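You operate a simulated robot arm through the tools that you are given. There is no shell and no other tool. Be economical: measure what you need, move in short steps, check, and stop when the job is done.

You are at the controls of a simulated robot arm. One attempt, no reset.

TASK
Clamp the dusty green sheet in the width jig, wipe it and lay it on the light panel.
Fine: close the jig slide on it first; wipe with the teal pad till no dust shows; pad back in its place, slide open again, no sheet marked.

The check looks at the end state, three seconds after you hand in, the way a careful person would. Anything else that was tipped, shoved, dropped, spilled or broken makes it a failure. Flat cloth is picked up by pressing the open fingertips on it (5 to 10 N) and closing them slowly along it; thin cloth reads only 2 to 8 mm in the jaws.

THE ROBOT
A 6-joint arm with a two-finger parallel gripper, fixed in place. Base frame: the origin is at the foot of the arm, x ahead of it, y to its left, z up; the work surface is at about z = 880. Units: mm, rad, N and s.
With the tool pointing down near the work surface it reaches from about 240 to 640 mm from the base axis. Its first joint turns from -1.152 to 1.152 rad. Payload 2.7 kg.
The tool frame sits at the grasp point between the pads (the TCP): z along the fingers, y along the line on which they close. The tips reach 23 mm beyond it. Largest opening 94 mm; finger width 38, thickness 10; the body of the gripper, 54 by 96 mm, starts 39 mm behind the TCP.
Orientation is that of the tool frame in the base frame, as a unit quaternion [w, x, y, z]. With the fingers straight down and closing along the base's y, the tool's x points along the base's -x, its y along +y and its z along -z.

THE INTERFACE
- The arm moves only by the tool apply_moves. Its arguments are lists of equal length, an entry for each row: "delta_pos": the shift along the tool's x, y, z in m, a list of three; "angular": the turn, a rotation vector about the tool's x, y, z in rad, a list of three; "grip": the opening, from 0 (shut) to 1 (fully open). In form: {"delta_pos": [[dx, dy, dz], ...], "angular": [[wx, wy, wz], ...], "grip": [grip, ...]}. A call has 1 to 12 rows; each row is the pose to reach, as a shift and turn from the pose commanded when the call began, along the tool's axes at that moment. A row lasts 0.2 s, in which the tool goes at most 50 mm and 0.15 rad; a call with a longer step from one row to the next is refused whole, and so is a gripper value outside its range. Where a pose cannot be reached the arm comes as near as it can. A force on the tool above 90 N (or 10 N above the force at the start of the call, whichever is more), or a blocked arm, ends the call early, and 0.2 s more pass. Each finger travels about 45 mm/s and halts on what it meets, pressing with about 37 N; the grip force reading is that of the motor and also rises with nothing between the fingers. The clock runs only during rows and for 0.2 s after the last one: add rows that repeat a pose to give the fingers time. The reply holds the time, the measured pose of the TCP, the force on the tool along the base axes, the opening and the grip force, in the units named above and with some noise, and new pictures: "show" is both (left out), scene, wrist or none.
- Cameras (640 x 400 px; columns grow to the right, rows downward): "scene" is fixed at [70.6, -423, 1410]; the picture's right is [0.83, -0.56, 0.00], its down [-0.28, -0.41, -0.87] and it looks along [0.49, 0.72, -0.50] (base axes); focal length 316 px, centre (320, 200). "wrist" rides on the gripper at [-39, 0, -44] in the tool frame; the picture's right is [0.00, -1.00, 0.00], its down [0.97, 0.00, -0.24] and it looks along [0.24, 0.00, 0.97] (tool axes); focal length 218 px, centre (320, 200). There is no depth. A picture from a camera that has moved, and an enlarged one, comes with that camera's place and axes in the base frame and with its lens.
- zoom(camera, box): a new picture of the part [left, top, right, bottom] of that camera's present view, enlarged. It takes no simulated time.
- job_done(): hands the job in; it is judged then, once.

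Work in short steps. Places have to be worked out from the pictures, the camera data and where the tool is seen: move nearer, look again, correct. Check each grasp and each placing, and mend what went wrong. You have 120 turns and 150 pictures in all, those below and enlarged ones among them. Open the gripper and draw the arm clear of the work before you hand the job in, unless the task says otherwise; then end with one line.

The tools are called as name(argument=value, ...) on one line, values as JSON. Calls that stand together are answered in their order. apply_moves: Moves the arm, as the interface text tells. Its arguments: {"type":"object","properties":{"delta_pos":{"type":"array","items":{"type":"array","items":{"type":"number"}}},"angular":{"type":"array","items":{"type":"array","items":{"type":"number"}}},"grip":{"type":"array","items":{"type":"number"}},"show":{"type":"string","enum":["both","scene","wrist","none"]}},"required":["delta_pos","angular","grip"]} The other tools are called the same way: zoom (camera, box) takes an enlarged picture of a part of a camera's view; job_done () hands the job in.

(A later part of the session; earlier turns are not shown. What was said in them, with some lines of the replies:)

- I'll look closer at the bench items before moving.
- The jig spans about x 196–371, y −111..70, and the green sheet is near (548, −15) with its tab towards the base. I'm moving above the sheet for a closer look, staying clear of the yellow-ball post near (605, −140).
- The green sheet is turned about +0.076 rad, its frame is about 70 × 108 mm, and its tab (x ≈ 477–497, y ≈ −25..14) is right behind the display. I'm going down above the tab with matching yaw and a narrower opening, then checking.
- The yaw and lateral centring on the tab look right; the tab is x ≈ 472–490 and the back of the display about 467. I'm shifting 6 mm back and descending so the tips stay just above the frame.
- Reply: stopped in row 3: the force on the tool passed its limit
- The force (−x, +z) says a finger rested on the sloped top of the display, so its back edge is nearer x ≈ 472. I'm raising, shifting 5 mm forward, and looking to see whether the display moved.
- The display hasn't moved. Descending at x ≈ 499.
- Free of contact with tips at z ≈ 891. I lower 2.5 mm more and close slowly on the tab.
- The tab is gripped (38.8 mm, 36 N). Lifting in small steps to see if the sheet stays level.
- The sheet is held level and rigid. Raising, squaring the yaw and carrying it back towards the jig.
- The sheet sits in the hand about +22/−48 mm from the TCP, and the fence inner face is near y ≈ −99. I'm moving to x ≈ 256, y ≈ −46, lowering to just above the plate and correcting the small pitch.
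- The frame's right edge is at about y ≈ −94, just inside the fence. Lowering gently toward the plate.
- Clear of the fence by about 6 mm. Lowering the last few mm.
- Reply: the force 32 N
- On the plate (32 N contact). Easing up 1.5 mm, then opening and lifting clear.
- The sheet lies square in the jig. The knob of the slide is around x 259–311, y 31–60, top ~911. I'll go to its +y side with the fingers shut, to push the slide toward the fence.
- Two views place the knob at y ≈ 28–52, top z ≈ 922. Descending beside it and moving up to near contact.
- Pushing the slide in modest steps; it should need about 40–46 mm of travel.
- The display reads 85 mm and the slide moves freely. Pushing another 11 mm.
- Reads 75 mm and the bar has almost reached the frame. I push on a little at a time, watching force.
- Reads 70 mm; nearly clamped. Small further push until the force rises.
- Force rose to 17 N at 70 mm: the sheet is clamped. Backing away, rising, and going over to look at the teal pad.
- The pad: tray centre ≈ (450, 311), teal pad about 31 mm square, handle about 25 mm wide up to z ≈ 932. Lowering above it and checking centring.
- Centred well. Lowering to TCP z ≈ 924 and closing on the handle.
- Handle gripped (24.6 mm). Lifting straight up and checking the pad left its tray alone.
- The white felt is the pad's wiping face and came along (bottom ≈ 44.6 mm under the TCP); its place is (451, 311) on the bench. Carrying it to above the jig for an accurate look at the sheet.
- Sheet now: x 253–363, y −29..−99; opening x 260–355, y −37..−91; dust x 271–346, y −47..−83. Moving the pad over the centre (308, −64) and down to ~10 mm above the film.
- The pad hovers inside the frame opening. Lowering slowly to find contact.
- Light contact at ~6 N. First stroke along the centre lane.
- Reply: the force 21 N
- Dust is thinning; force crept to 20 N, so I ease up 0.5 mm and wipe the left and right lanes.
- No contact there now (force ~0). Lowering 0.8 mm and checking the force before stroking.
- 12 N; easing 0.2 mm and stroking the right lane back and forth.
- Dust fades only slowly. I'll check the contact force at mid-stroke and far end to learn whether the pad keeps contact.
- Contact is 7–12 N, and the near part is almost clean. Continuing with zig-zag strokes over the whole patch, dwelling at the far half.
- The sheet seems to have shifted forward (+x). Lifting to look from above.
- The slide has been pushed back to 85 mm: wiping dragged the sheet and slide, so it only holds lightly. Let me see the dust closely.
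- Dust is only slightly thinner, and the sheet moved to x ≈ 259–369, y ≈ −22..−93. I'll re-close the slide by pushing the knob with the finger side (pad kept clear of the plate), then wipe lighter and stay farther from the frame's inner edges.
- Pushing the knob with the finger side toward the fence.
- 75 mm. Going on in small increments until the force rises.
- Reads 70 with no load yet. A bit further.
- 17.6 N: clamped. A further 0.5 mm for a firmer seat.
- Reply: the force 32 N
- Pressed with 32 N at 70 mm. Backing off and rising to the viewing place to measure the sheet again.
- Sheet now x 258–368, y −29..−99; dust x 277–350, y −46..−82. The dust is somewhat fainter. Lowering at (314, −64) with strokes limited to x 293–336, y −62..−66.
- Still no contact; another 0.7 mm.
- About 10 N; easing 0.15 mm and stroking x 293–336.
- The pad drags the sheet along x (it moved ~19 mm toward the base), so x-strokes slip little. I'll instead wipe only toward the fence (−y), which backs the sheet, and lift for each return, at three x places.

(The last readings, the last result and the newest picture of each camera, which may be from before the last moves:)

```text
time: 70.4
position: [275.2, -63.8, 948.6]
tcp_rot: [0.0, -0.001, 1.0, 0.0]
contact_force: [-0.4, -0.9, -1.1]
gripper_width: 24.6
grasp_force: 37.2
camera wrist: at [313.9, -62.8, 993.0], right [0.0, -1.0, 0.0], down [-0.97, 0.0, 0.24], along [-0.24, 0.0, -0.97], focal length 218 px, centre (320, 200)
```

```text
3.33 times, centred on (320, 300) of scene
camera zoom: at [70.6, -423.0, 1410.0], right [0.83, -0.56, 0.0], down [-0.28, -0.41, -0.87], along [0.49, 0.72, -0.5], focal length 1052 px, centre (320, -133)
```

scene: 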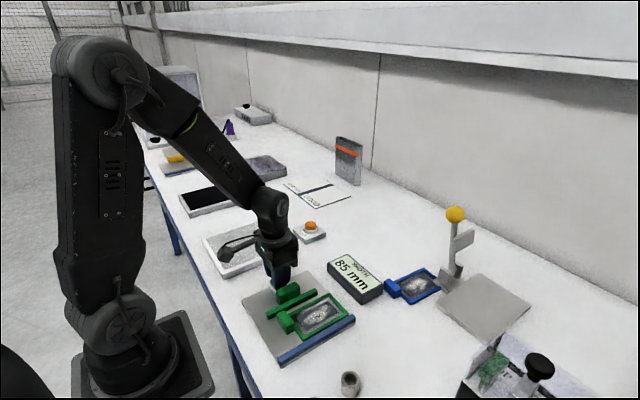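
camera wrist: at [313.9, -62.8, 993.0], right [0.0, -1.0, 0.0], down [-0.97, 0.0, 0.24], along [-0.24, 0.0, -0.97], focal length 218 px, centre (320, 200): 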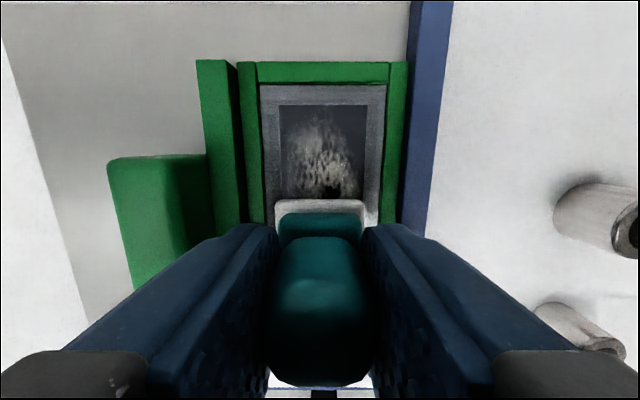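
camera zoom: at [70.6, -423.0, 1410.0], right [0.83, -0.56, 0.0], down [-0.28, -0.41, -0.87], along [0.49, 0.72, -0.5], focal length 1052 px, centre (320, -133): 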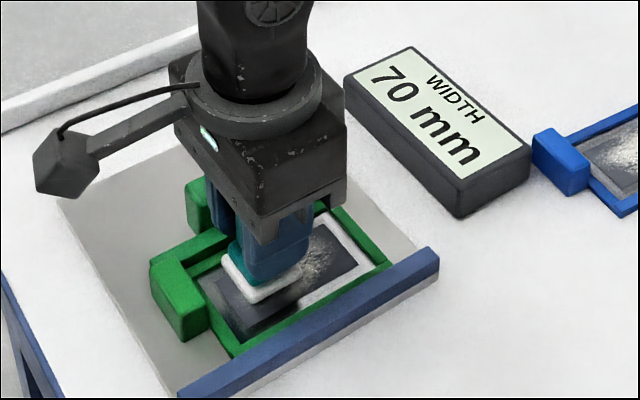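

Good: the dust is clearly fainter and the sheet stays put (70 mm). Repeating fence-ward strokes over all three places.

apply_moves(delta_pos=[[-0.04, 0.006, 0.01], [-0.04, 0.006, 0.013], [-0.04, -0.0075, 0.013], [-0.04, -0.0075, 0.01], [-0.022, 0.006, 0.01], [-0.022, 0.006, 0.013], [-0.022, -0.0075, 0.013], [-0.022, -0.0075, 0.01], [-0.002, 0.006, 0.01], [-0.002, 0.006, 0.013], [-0.002, -0.0075, 0.013], [-0.002, -0.0075, 0.01]], angular=[[0, 0, 0], [0, 0, 0], [0, 0, 0], [0, 0, 0], [0, 0, 0], [0, 0, 0], [0, 0, 0], [0, 0, 0], [0, 0, 0], [0, 0, 0], [0, 0, 0], [0, 0, 0]], grip=[0.18, 0.18, 0.18, 0.18, 0.18, 0.18, 0.18, 0.18, 0.18, 0.18, 0.18, 0.18], show="none")

apply_moves(delta_pos=[[-0.038, 0.0135, 0], [-0.038, 0.0135, 0.003], [-0.038, 0, 0.003], [-0.038, 0, 0], [-0.02, 0.0135, 0], [-0.02, 0.0135, 0.003], [-0.02, 0, 0.003], [-0.02, 0, 0], [0, 0.0135, 0], [0, 0.0135, 0.003], [0, 0, 0.003], [0, 0, 0]], angular=[[0, 0, 0], [0, 0, 0], [0, 0, 0], [0, 0, 0], [0, 0, 0], [0, 0, 0], [0, 0, 0], [0, 0, 0], [0, 0, 0], [0, 0, 0], [0, 0, 0], [0, 0, 0]], grip=[0.18, 0.18, 0.18, 0.18, 0.18, 0.18, 0.18, 0.18, 0.18, 0.18, 0.18, 0.18], show="wrist")

```text
time: 73.0
position: [275.9, -70.7, 939.0]
tcp_rot: [-0.001, -0.001, 1.0, 0.0]
contact_force: [0.3, -0.4, -0.8]
gripper_width: 24.7
grasp_force: 37.0
```

```text
time: 75.6
position: [276.1, -70.5, 939.5]
tcp_rot: [0.0, -0.001, 1.0, -0.001]
contact_force: [0.7, -0.3, -1.0]
gripper_width: 24.5
grasp_force: 37.4
camera wrist: at [315.3, -70.6, 983.3], right [0.0, -1.0, 0.0], down [-0.97, 0.0, 0.24], along [-0.24, 0.0, -0.97], focal length 218 px, centre (320, 200)
```

wrist: 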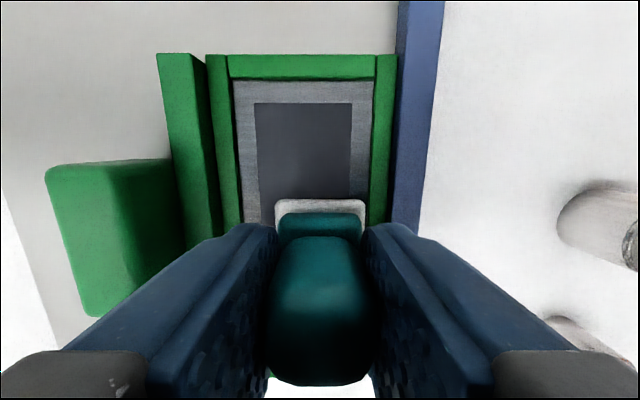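

The visible part of the film is clean. Lifting and moving back to see all of it.

apply_moves(delta_pos=[[0, 0.003, -0.03], [0.005, 0.005, -0.07], [0.018, 0.006, -0.105], [0.018, 0.006, -0.105]], angular=[[0, 0, 0], [0, 0, 0], [0, 0, 0], [0, 0, 0]], grip=[0.18, 0.18, 0.18, 0.18], show="none")

zoom(camera="wrist", box=[200, 40, 440, 240])

zoom(camera="scene", box=[280, 280, 370, 340])

```text
time: 76.6
position: [257.8, -65.5, 1044.9]
tcp_rot: [0.0, 0.0, 1.0, 0.0]
contact_force: [-0.2, -0.6, -0.3]
gripper_width: 24.7
grasp_force: 37.1
```

```text
2.00 times, centred on (320, 140) of wrist
camera zoom: at [296.7, -63.9, 1088.6], right [0.0, -1.0, 0.0], down [-0.97, 0.0, 0.24], along [-0.24, 0.0, -0.97], focal length 436 px, centre (320, 320)
```

zoom: 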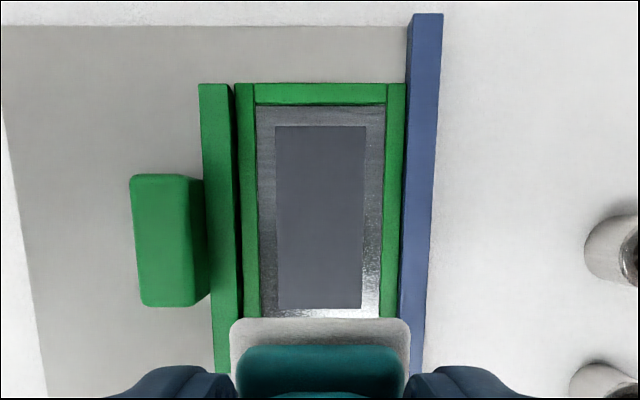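

```text
6.67 times, centred on (325, 310) of scene
camera zoom: at [70.6, -423.0, 1410.0], right [0.83, -0.56, 0.0], down [-0.28, -0.41, -0.87], along [0.49, 0.72, -0.5], focal length 2103 px, centre (287, -533)
```

zoom: 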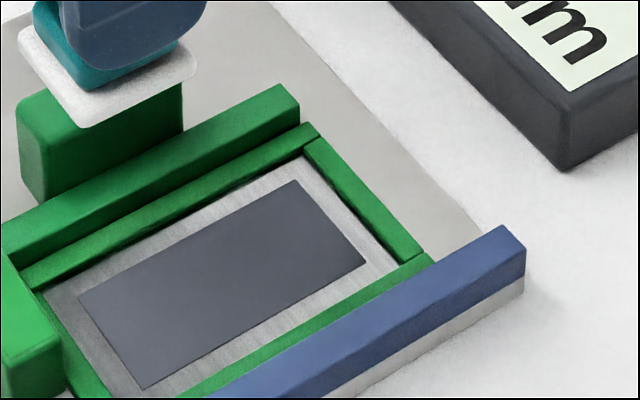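

The film is completely clean and unmarked. Carrying the pad back to its place at (451, 311).

apply_moves(delta_pos=[[-0.02, 0.038, 0], [-0.04, 0.077, 0], [-0.06, 0.115, 0], [-0.08, 0.155, 0], [-0.1, 0.195, 0], [-0.12, 0.233, 0], [-0.14, 0.27, 0], [-0.16, 0.31, 0], [-0.18, 0.35, 0], [-0.193, 0.3763, 0], [-0.193, 0.3763, 0]], angular=[[0, 0, 0], [0, 0, 0], [0, 0, 0], [0, 0, 0], [0, 0, 0], [0, 0, 0], [0, 0, 0], [0, 0, 0], [0, 0, 0], [0, 0, 0], [0, 0, 0]], grip=[0.18, 0.18, 0.18, 0.18, 0.18, 0.18, 0.18, 0.18, 0.18, 0.18, 0.18], show="none")

apply_moves(delta_pos=[[0, 0, 0.04], [0, 0, 0.08], [0, 0, 0.105], [0, 0, 0.113], [0, 0, 0.113]], angular=[[0, 0, 0], [0, 0, 0], [0, 0, 0], [0, 0, 0], [0, 0, 0]], grip=[0.18, 0.18, 0.18, 0.18, 0.18], show="wrist")

zoom(camera="scene", box=[250, 150, 350, 230])

```text
time: 79.0
position: [451.2, 313.0, 1045.2]
tcp_rot: [0.0, -0.001, 1.0, -0.001]
contact_force: [0.0, 0.3, -0.8]
gripper_width: 24.6
grasp_force: 36.5
```

```text
time: 80.2
position: [450.4, 312.5, 931.6]
tcp_rot: [0.0, 0.0, 1.0, 0.0]
contact_force: [1.1, 0.5, -0.5]
gripper_width: 24.9
grasp_force: 37.2
camera wrist: at [489.4, 312.3, 975.5], right [0.0, -1.0, 0.0], down [-0.97, 0.0, 0.24], along [-0.24, 0.0, -0.97], focal length 218 px, centre (320, 200)
```

wrist: 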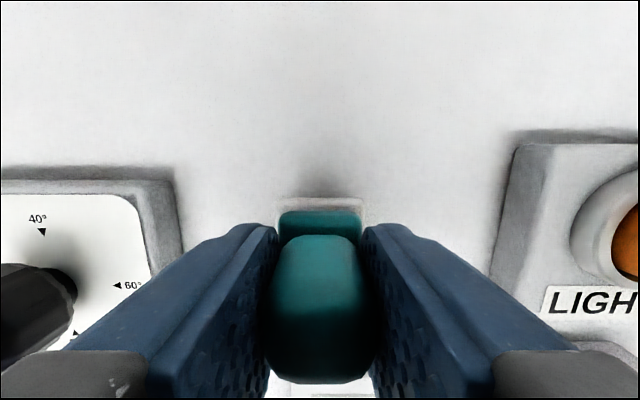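

```text
5.00 times, centred on (300, 190) of scene
camera zoom: at [70.6, -423.0, 1410.0], right [0.83, -0.56, 0.0], down [-0.28, -0.41, -0.87], along [0.49, 0.72, -0.5], focal length 1577 px, centre (420, 250)
```

zoom: 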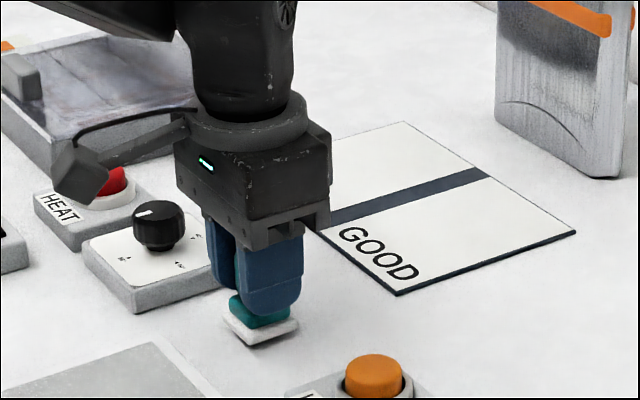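

The pose matches the original pick place. Lowering to the bench.

apply_moves(delta_pos=[[-0.0005, 0, 0.003], [-0.0005, 0, 0.006], [-0.0005, 0, 0.0068], [-0.0005, 0, 0.0068]], angular=[[0, 0, 0], [0, 0, 0], [0, 0, 0], [0, 0, 0]], grip=[0.18, 0.18, 0.18, 0.18], show="none")

```text
time: 81.2
position: [451.1, 310.1, 924.4]
tcp_rot: [0.0, 0.0, 1.0, 0.0]
contact_force: [-0.2, -1.3, 0.1]
gripper_width: 24.5
grasp_force: 36.7
```

apply_moves(delta_pos=[[0, 0, 0.0006], [0, 0, 0.001], [0, 0, 0.001]], angular=[[0, 0, 0], [0, 0, 0], [0, 0, 0]], grip=[0.18, 0.18, 0.18], show="none")

```text
time: 82.0
position: [451.0, 311.1, 924.5]
tcp_rot: [0.001, -0.001, 1.0, 0.0]
contact_force: [-4.9, -3.3, 13.7]
gripper_width: 24.8
grasp_force: 37.2
```

Pad is on the bench (14 N). Easing up slightly, opening, and rising.

apply_moves(delta_pos=[[0, 0, -0.0007], [0, 0, -0.0007], [0, 0, -0.0007], [0, 0, -0.0007], [0, 0, -0.02], [0, 0, -0.06], [0, 0, -0.1], [0.01, 0, -0.14], [0.02, 0, -0.155], [0.02, 0, -0.155]], angular=[[0, 0, 0], [0, 0, 0], [0, 0, 0], [0, 0, 0], [0, 0, 0], [0, 0, 0], [0, 0, 0], [0, 0, 0], [0, 0, 0], [0, 0, 0]], grip=[0.3, 0.45, 0.6, 0.6, 0.6, 0.6, 0.6, 0.6, 0.6, 0.6], show="wrist")

zoom(camera="scene", box=[265, 190, 325, 230])

```text
time: 84.2
position: [431.4, 310.3, 1076.9]
tcp_rot: [0.0, -0.001, 1.0, -0.001]
contact_force: [0.4, -0.2, -0.2]
gripper_width: 56.3
grasp_force: 0.0
camera wrist: at [470.2, 312.4, 1121.8], right [0.0, -1.0, 0.0], down [-0.97, 0.0, 0.24], along [-0.24, 0.0, -0.97], focal length 218 px, centre (320, 200)
```

wrist: 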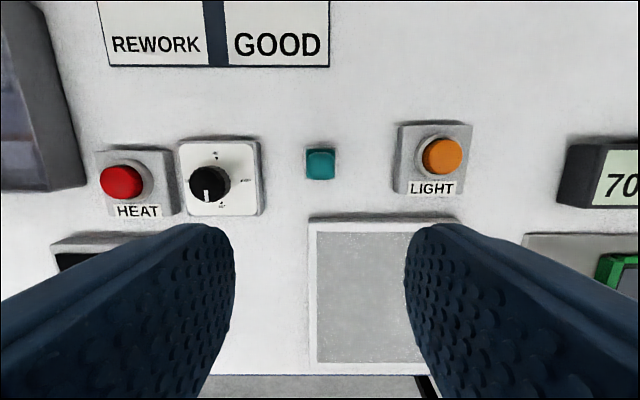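

```text
10.00 times, centred on (295, 210) of scene
camera zoom: at [70.6, -423.0, 1410.0], right [0.83, -0.56, 0.0], down [-0.28, -0.41, -0.87], along [0.49, 0.72, -0.5], focal length 3155 px, centre (570, 100)
```

zoom: 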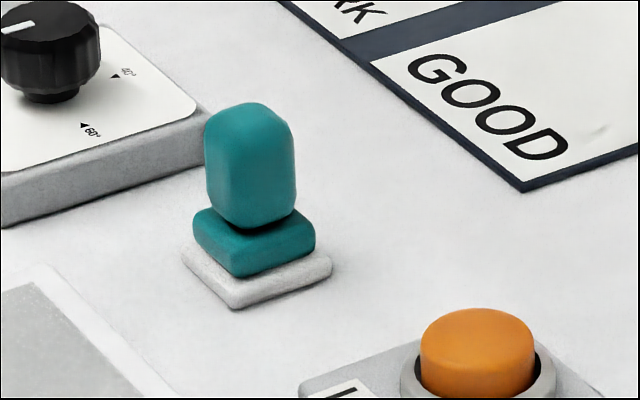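

The pad is standing back in its place. Now to the jig to open the slide: closed fingers on the fence side of the knob, above the bar.

apply_moves(delta_pos=[[0.015, -0.035, 0], [0.03, -0.075, 0], [0.048, -0.115, 0], [0.065, -0.155, 0], [0.082, -0.195, 0], [0.1, -0.235, 0], [0.117, -0.275, 0], [0.135, -0.315, 0.02], [0.146, -0.35, 0.05], [0.146, -0.352, 0.09], [0.146, -0.352, 0.1]], angular=[[0, 0, 0], [0, 0, 0], [0, 0, 0], [0, 0, 0], [0, 0, 0], [0, 0, 0], [0, 0, 0], [0, 0, 0], [0, 0, 0], [0, 0, 0], [0, 0, 0]], grip=[0.4, 0.2, 0, 0, 0, 0, 0, 0, 0, 0, 0], show="wrist")

```text
time: 86.6
position: [286.1, -42.4, 977.4]
tcp_rot: [0.0, -0.001, 1.0, -0.001]
contact_force: [-0.2, -0.1, -1.1]
gripper_width: 0.0
grasp_force: 36.8
camera wrist: at [324.8, -40.9, 1022.0], right [0.0, -1.0, 0.0], down [-0.97, 0.0, 0.24], along [-0.24, 0.0, -0.97], focal length 218 px, centre (320, 200)
```

wrist: 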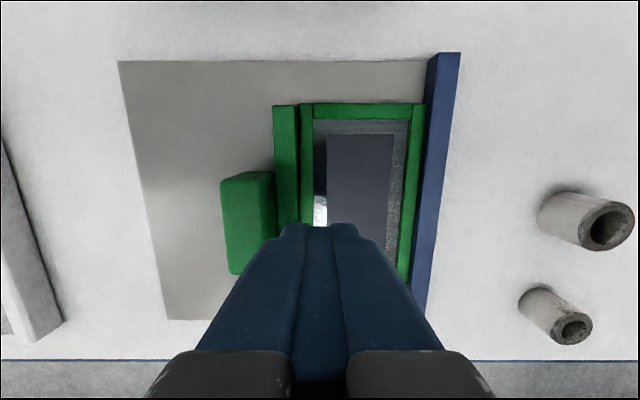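

The knob's fence-side face is at y ≈ −17. Descending to tips at z ≈ 902 (above the frame), then pushing +y.

apply_moves(delta_pos=[[0, 0.007, 0.02], [0, 0.009, 0.04], [0, 0.009, 0.0525], [0, 0.009, 0.0525], [0, 0.014, 0.0525], [0, 0.019, 0.0525], [0, 0.024, 0.0525], [0, 0.029, 0.0525], [0, 0.029, 0.0525]], angular=[[0, 0, 0], [0, 0, 0], [0, 0, 0], [0, 0, 0], [0, 0, 0], [0, 0, 0], [0, 0, 0], [0, 0, 0], [0, 0, 0]], grip=[0, 0, 0, 0, 0, 0, 0, 0, 0], show="none")

zoom(camera="scene", box=[230, 230, 390, 370])

```text
time: 88.6
position: [285.5, -13.4, 924.7]
tcp_rot: [0.001, -0.001, 1.0, 0.0]
contact_force: [-0.4, 0.1, 0.2]
gripper_width: 0.0
grasp_force: 36.7
```

```text
2.86 times, centred on (310, 300) of scene
camera zoom: at [70.6, -423.0, 1410.0], right [0.83, -0.56, 0.0], down [-0.28, -0.41, -0.87], along [0.49, 0.72, -0.5], focal length 901 px, centre (349, -86)
```

zoom: 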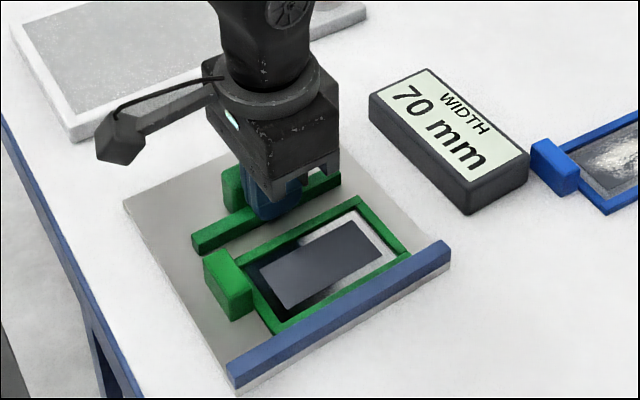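

The slide is moving open. Pushing on to its original place.

apply_moves(delta_pos=[[0, 0.005, 0], [0, 0.01, 0], [0, 0.015, 0], [0, 0.02, 0], [0, 0.025, 0], [0, 0.029, 0], [0, 0.029, 0]], angular=[[0, 0, 0], [0, 0, 0], [0, 0, 0], [0, 0, 0], [0, 0, 0], [0, 0, 0], [0, 0, 0]], grip=[0, 0, 0, 0, 0, 0, 0], show="none")

zoom(camera="scene", box=[230, 230, 390, 370])

```text
time: 90.2
position: [286.3, 15.4, 925.5]
tcp_rot: [0.001, -0.001, 1.0, 0.0]
contact_force: [4.5, -30.7, -0.4]
gripper_width: 0.0
grasp_force: 36.8
```

```text
2.86 times, centred on (310, 300) of scene
camera zoom: at [70.7, -423.8, 1409.7], right [0.83, -0.56, 0.0], down [-0.28, -0.41, -0.87], along [0.49, 0.72, -0.5], focal length 901 px, centre (349, -86)
```

zoom: 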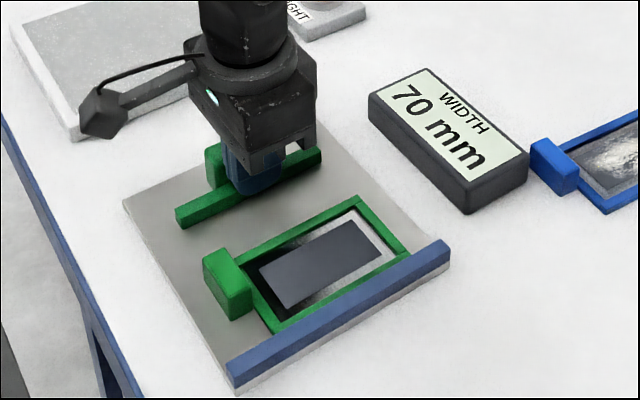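

The slide is at its open stop. Backing off and going above the sheet's tab with the fingers opened.

apply_moves(delta_pos=[[0, -0.004, 0], [0, -0.006, -0.03], [0.01, -0.03, -0.06], [0.03, -0.065, -0.06], [0.036, -0.066, -0.06], [0.036, -0.066, -0.06]], angular=[[0, 0, 0], [0, 0, 0], [0, 0, 0], [0, 0, 0], [0, 0, 0], [0, 0, 0]], grip=[0, 0, 0.2, 0.4, 0.62, 0.62], show="wrist")

```text
time: 91.6
position: [249.3, -49.7, 985.6]
tcp_rot: [0.0, -0.002, 1.0, 0.0]
contact_force: [0.4, 0.6, 0.8]
gripper_width: 58.4
grasp_force: 0.2
camera wrist: at [289.2, -48.1, 1028.9], right [0.0, -1.0, 0.0], down [-0.97, 0.0, 0.24], along [-0.24, 0.0, -0.97], focal length 218 px, centre (320, 200)
```

wrist: 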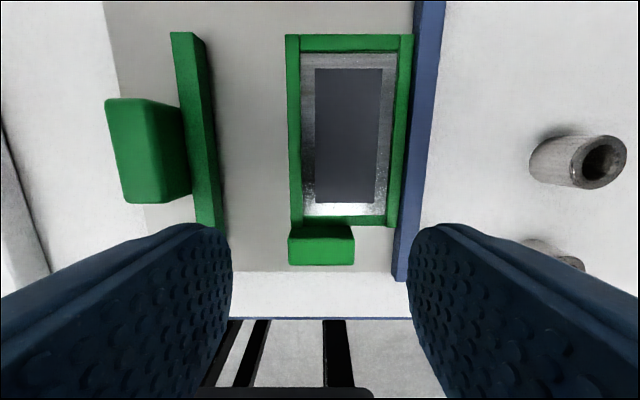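

The tab is centred at y ≈ −49, x 219–236. Descending to TCP (242, −49.5, 919) and closing.

apply_moves(delta_pos=[[0.007, 0, 0.03], [0.0075, 0, 0.055], [0.0075, 0, 0.0665], [0.0075, 0, 0.0665], [0.0075, 0, 0.0665], [0.0075, 0, 0.0665], [0.0075, 0, 0.0665], [0.0075, 0, 0.0665], [0.0075, 0, 0.0665]], angular=[[0, 0, 0], [0, 0, 0], [0, 0, 0], [0, 0, 0], [0, 0, 0], [0, 0, 0], [0, 0, 0], [0, 0, 0], [0, 0, 0]], grip=[0.62, 0.62, 0.62, 0.62, 0.5, 0.42, 0.35, 0.35, 0.35], show="wrist")

```text
time: 93.6
position: [241.6, -49.2, 918.3]
tcp_rot: [-0.001, -0.001, 1.0, 0.0]
contact_force: [-0.5, 0.6, -0.8]
gripper_width: 38.8
grasp_force: 36.7
camera wrist: at [281.6, -48.1, 962.4], right [0.0, -1.0, 0.0], down [-0.97, 0.0, 0.24], along [-0.24, 0.0, -0.97], focal length 218 px, centre (320, 200)
```

wrist: 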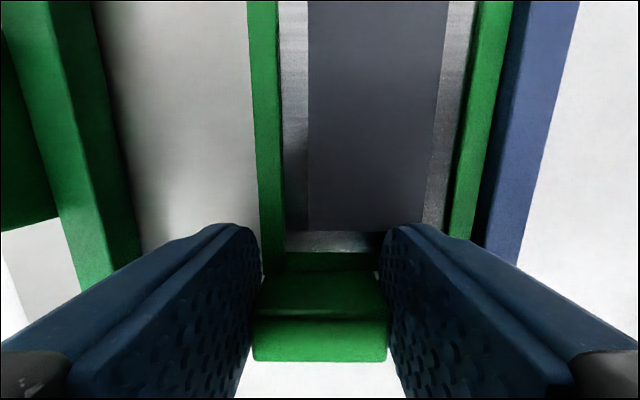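

Tab gripped. Lifting 100 mm and carrying sideways to above the light panel.

apply_moves(delta_pos=[[0, 0, -0.006], [0, 0, -0.03], [0, 0, -0.07], [0, 0, -0.1], [-0.002, 0.04, -0.1], [-0.004, 0.085, -0.1], [-0.006, 0.13, -0.1], [-0.006, 0.175, -0.1], [-0.006, 0.22, -0.1], [-0.006, 0.26, -0.1], [-0.006, 0.298, -0.1], [-0.006, 0.3, -0.1]], angular=[[0, 0, 0], [0, 0, 0], [0, 0, 0], [0, 0, 0], [0, 0, 0], [0, 0, 0], [0, 0, 0], [0, 0, 0], [0, 0, 0], [0, 0, 0], [0, 0, 0], [0, 0, 0]], grip=[0.35, 0.35, 0.35, 0.35, 0.35, 0.35, 0.35, 0.35, 0.35, 0.35, 0.35, 0.35])

```text
time: 96.2
position: [247.0, 250.9, 1018.3]
tcp_rot: [0.001, -0.001, 1.0, 0.0]
contact_force: [0.7, 0.3, -0.2]
gripper_width: 38.5
grasp_force: 37.2
camera wrist: at [286.7, 252.4, 1062.6], right [0.0, -1.0, 0.0], down [-0.97, 0.0, 0.24], along [-0.24, 0.0, -0.97], focal length 218 px, centre (320, 200)
```

scene: 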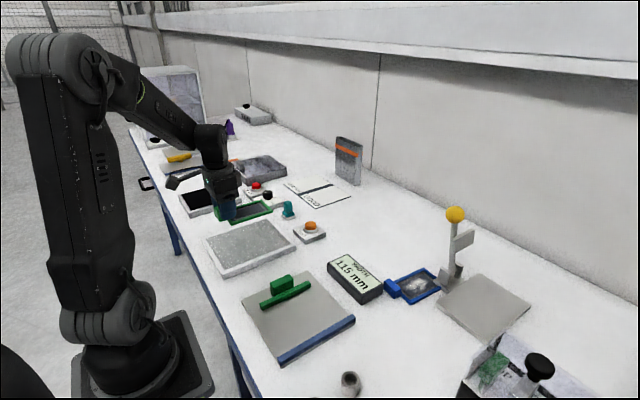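
wrist: 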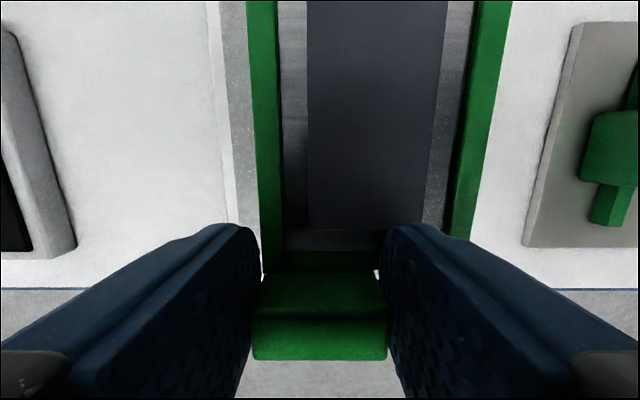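

The display shows 115 again. The sheet is over the panel (panel y ≈ 158–328, sheet y 203–273). Descending and checking in the scene.

apply_moves(delta_pos=[[0, 0.003, 0.03], [0, 0.004, 0.06], [0, 0.004, 0.075], [0, 0.004, 0.075]], angular=[[0, 0, 0], [0, 0, 0], [0, 0, 0], [0, 0, 0]], grip=[0.35, 0.35, 0.35, 0.35], show="none")

zoom(camera="scene", box=[180, 160, 320, 290])

```text
time: 97.2
position: [247.8, 254.7, 943.7]
tcp_rot: [0.0, -0.001, 1.0, 0.0]
contact_force: [0.6, -0.4, -0.5]
gripper_width: 38.9
grasp_force: 37.3
```

```text
3.08 times, centred on (250, 225) of scene
camera zoom: at [70.6, -423.0, 1410.0], right [0.83, -0.56, 0.0], down [-0.28, -0.41, -0.87], along [0.49, 0.72, -0.5], focal length 971 px, centre (535, 123)
```

zoom: 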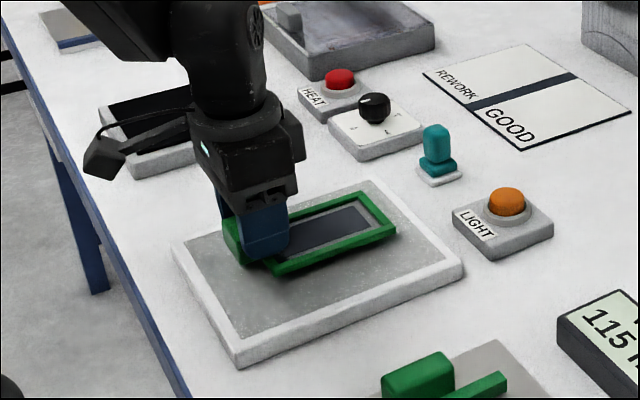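

Well inside the panel. Shifting 8 mm to centre it and lowering gently.

apply_moves(delta_pos=[[0, -0.005, 0.005], [0, -0.008, 0.01], [0, -0.008, 0.014], [0, -0.008, 0.014]], angular=[[0, 0, 0], [0, 0, 0], [0, 0, 0], [0, 0, 0]], grip=[0.35, 0.35, 0.35, 0.35], show="none")

zoom(camera="scene", box=[190, 200, 310, 290])

```text
time: 98.2
position: [247.6, 247.0, 929.8]
tcp_rot: [0.0, -0.001, 1.0, 0.0]
contact_force: [-0.7, 0.0, 2.4]
gripper_width: 39.0
grasp_force: 37.2
```

```text
4.44 times, centred on (250, 245) of scene
camera zoom: at [70.6, -423.0, 1410.0], right [0.83, -0.56, 0.0], down [-0.28, -0.41, -0.87], along [0.49, 0.72, -0.5], focal length 1402 px, centre (631, 0)
```

zoom: 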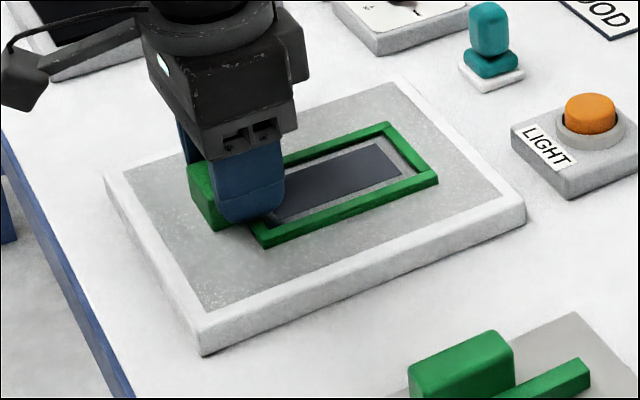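

Nearly touching (2.4 N). Lowering a further 0.8 mm.

apply_moves(delta_pos=[[0, 0, 0.0004], [0, 0, 0.0008], [0, 0, 0.0008]], angular=[[0, 0, 0], [0, 0, 0], [0, 0, 0]], grip=[0.35, 0.35, 0.35], show="none")

```text
time: 99.0
position: [248.8, 246.0, 929.8]
tcp_rot: [0.001, -0.001, 1.0, 0.001]
contact_force: [-1.0, -4.7, 22.7]
gripper_width: 39.0
grasp_force: 36.8
```

The sheet is firmly on the panel. Easing 1 mm, opening, and rising clear.

apply_moves(delta_pos=[[0, 0, -0.0008], [0, 0, -0.0008], [0, 0, -0.0008], [0, 0, -0.0008], [0, 0, -0.01], [0, 0, -0.04], [0, 0, -0.08], [0, 0, -0.12], [0, 0, -0.15], [0, 0, -0.15]], angular=[[0, 0, 0], [0, 0, 0], [0, 0, 0], [0, 0, 0], [0, 0, 0], [0, 0, 0], [0, 0, 0], [0, 0, 0], [0, 0, 0], [0, 0, 0]], grip=[0.38, 0.5, 0.62, 0.65, 0.65, 0.65, 0.65, 0.65, 0.65, 0.65])

zoom(camera="wrist", box=[200, 20, 440, 240])

```text
time: 101.2
position: [247.9, 247.2, 1081.1]
tcp_rot: [0.0, -0.002, 1.0, 0.0]
contact_force: [0.4, -0.1, 0.4]
gripper_width: 61.2
grasp_force: 0.1
camera wrist: at [287.8, 247.7, 1125.1], right [0.0, -1.0, 0.0], down [-0.97, 0.0, 0.24], along [-0.24, 0.0, -0.97], focal length 218 px, centre (320, 200)
```

scene: 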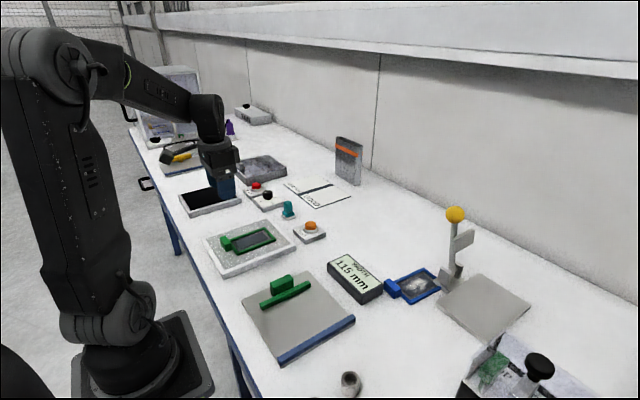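
wrist: 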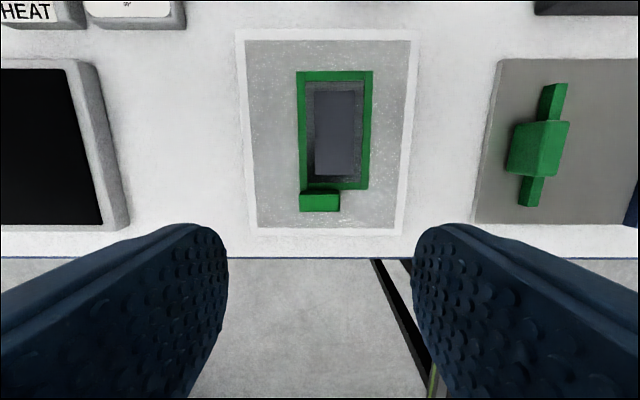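

```text
1.82 times, centred on (320, 130) of wrist
camera zoom: at [287.8, 247.7, 1125.1], right [0.0, -1.0, 0.0], down [-0.97, 0.0, 0.24], along [-0.24, 0.0, -0.97], focal length 397 px, centre (320, 327)
```

zoom: 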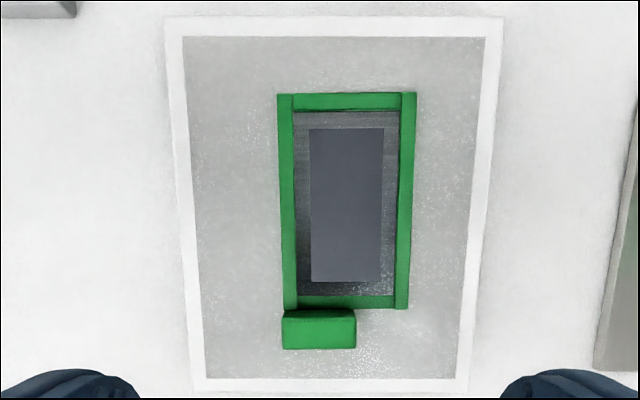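

The clean, unmarked sheet lies squarely on the light panel, the pad is back, the slide is open (115 mm), and the gripper is open and clear. Handing in.

job_done()

```text
The job is handed in.
```

The green sheet was clamped in the jig, wiped until no dust showed, and laid on the light panel; the teal pad is within about 2 mm of its original spot and the slide is open again. During the first wiping strokes the pad dragged the sheet and pushed the slide open, so I clamped it again and finished with strokes toward the fence.
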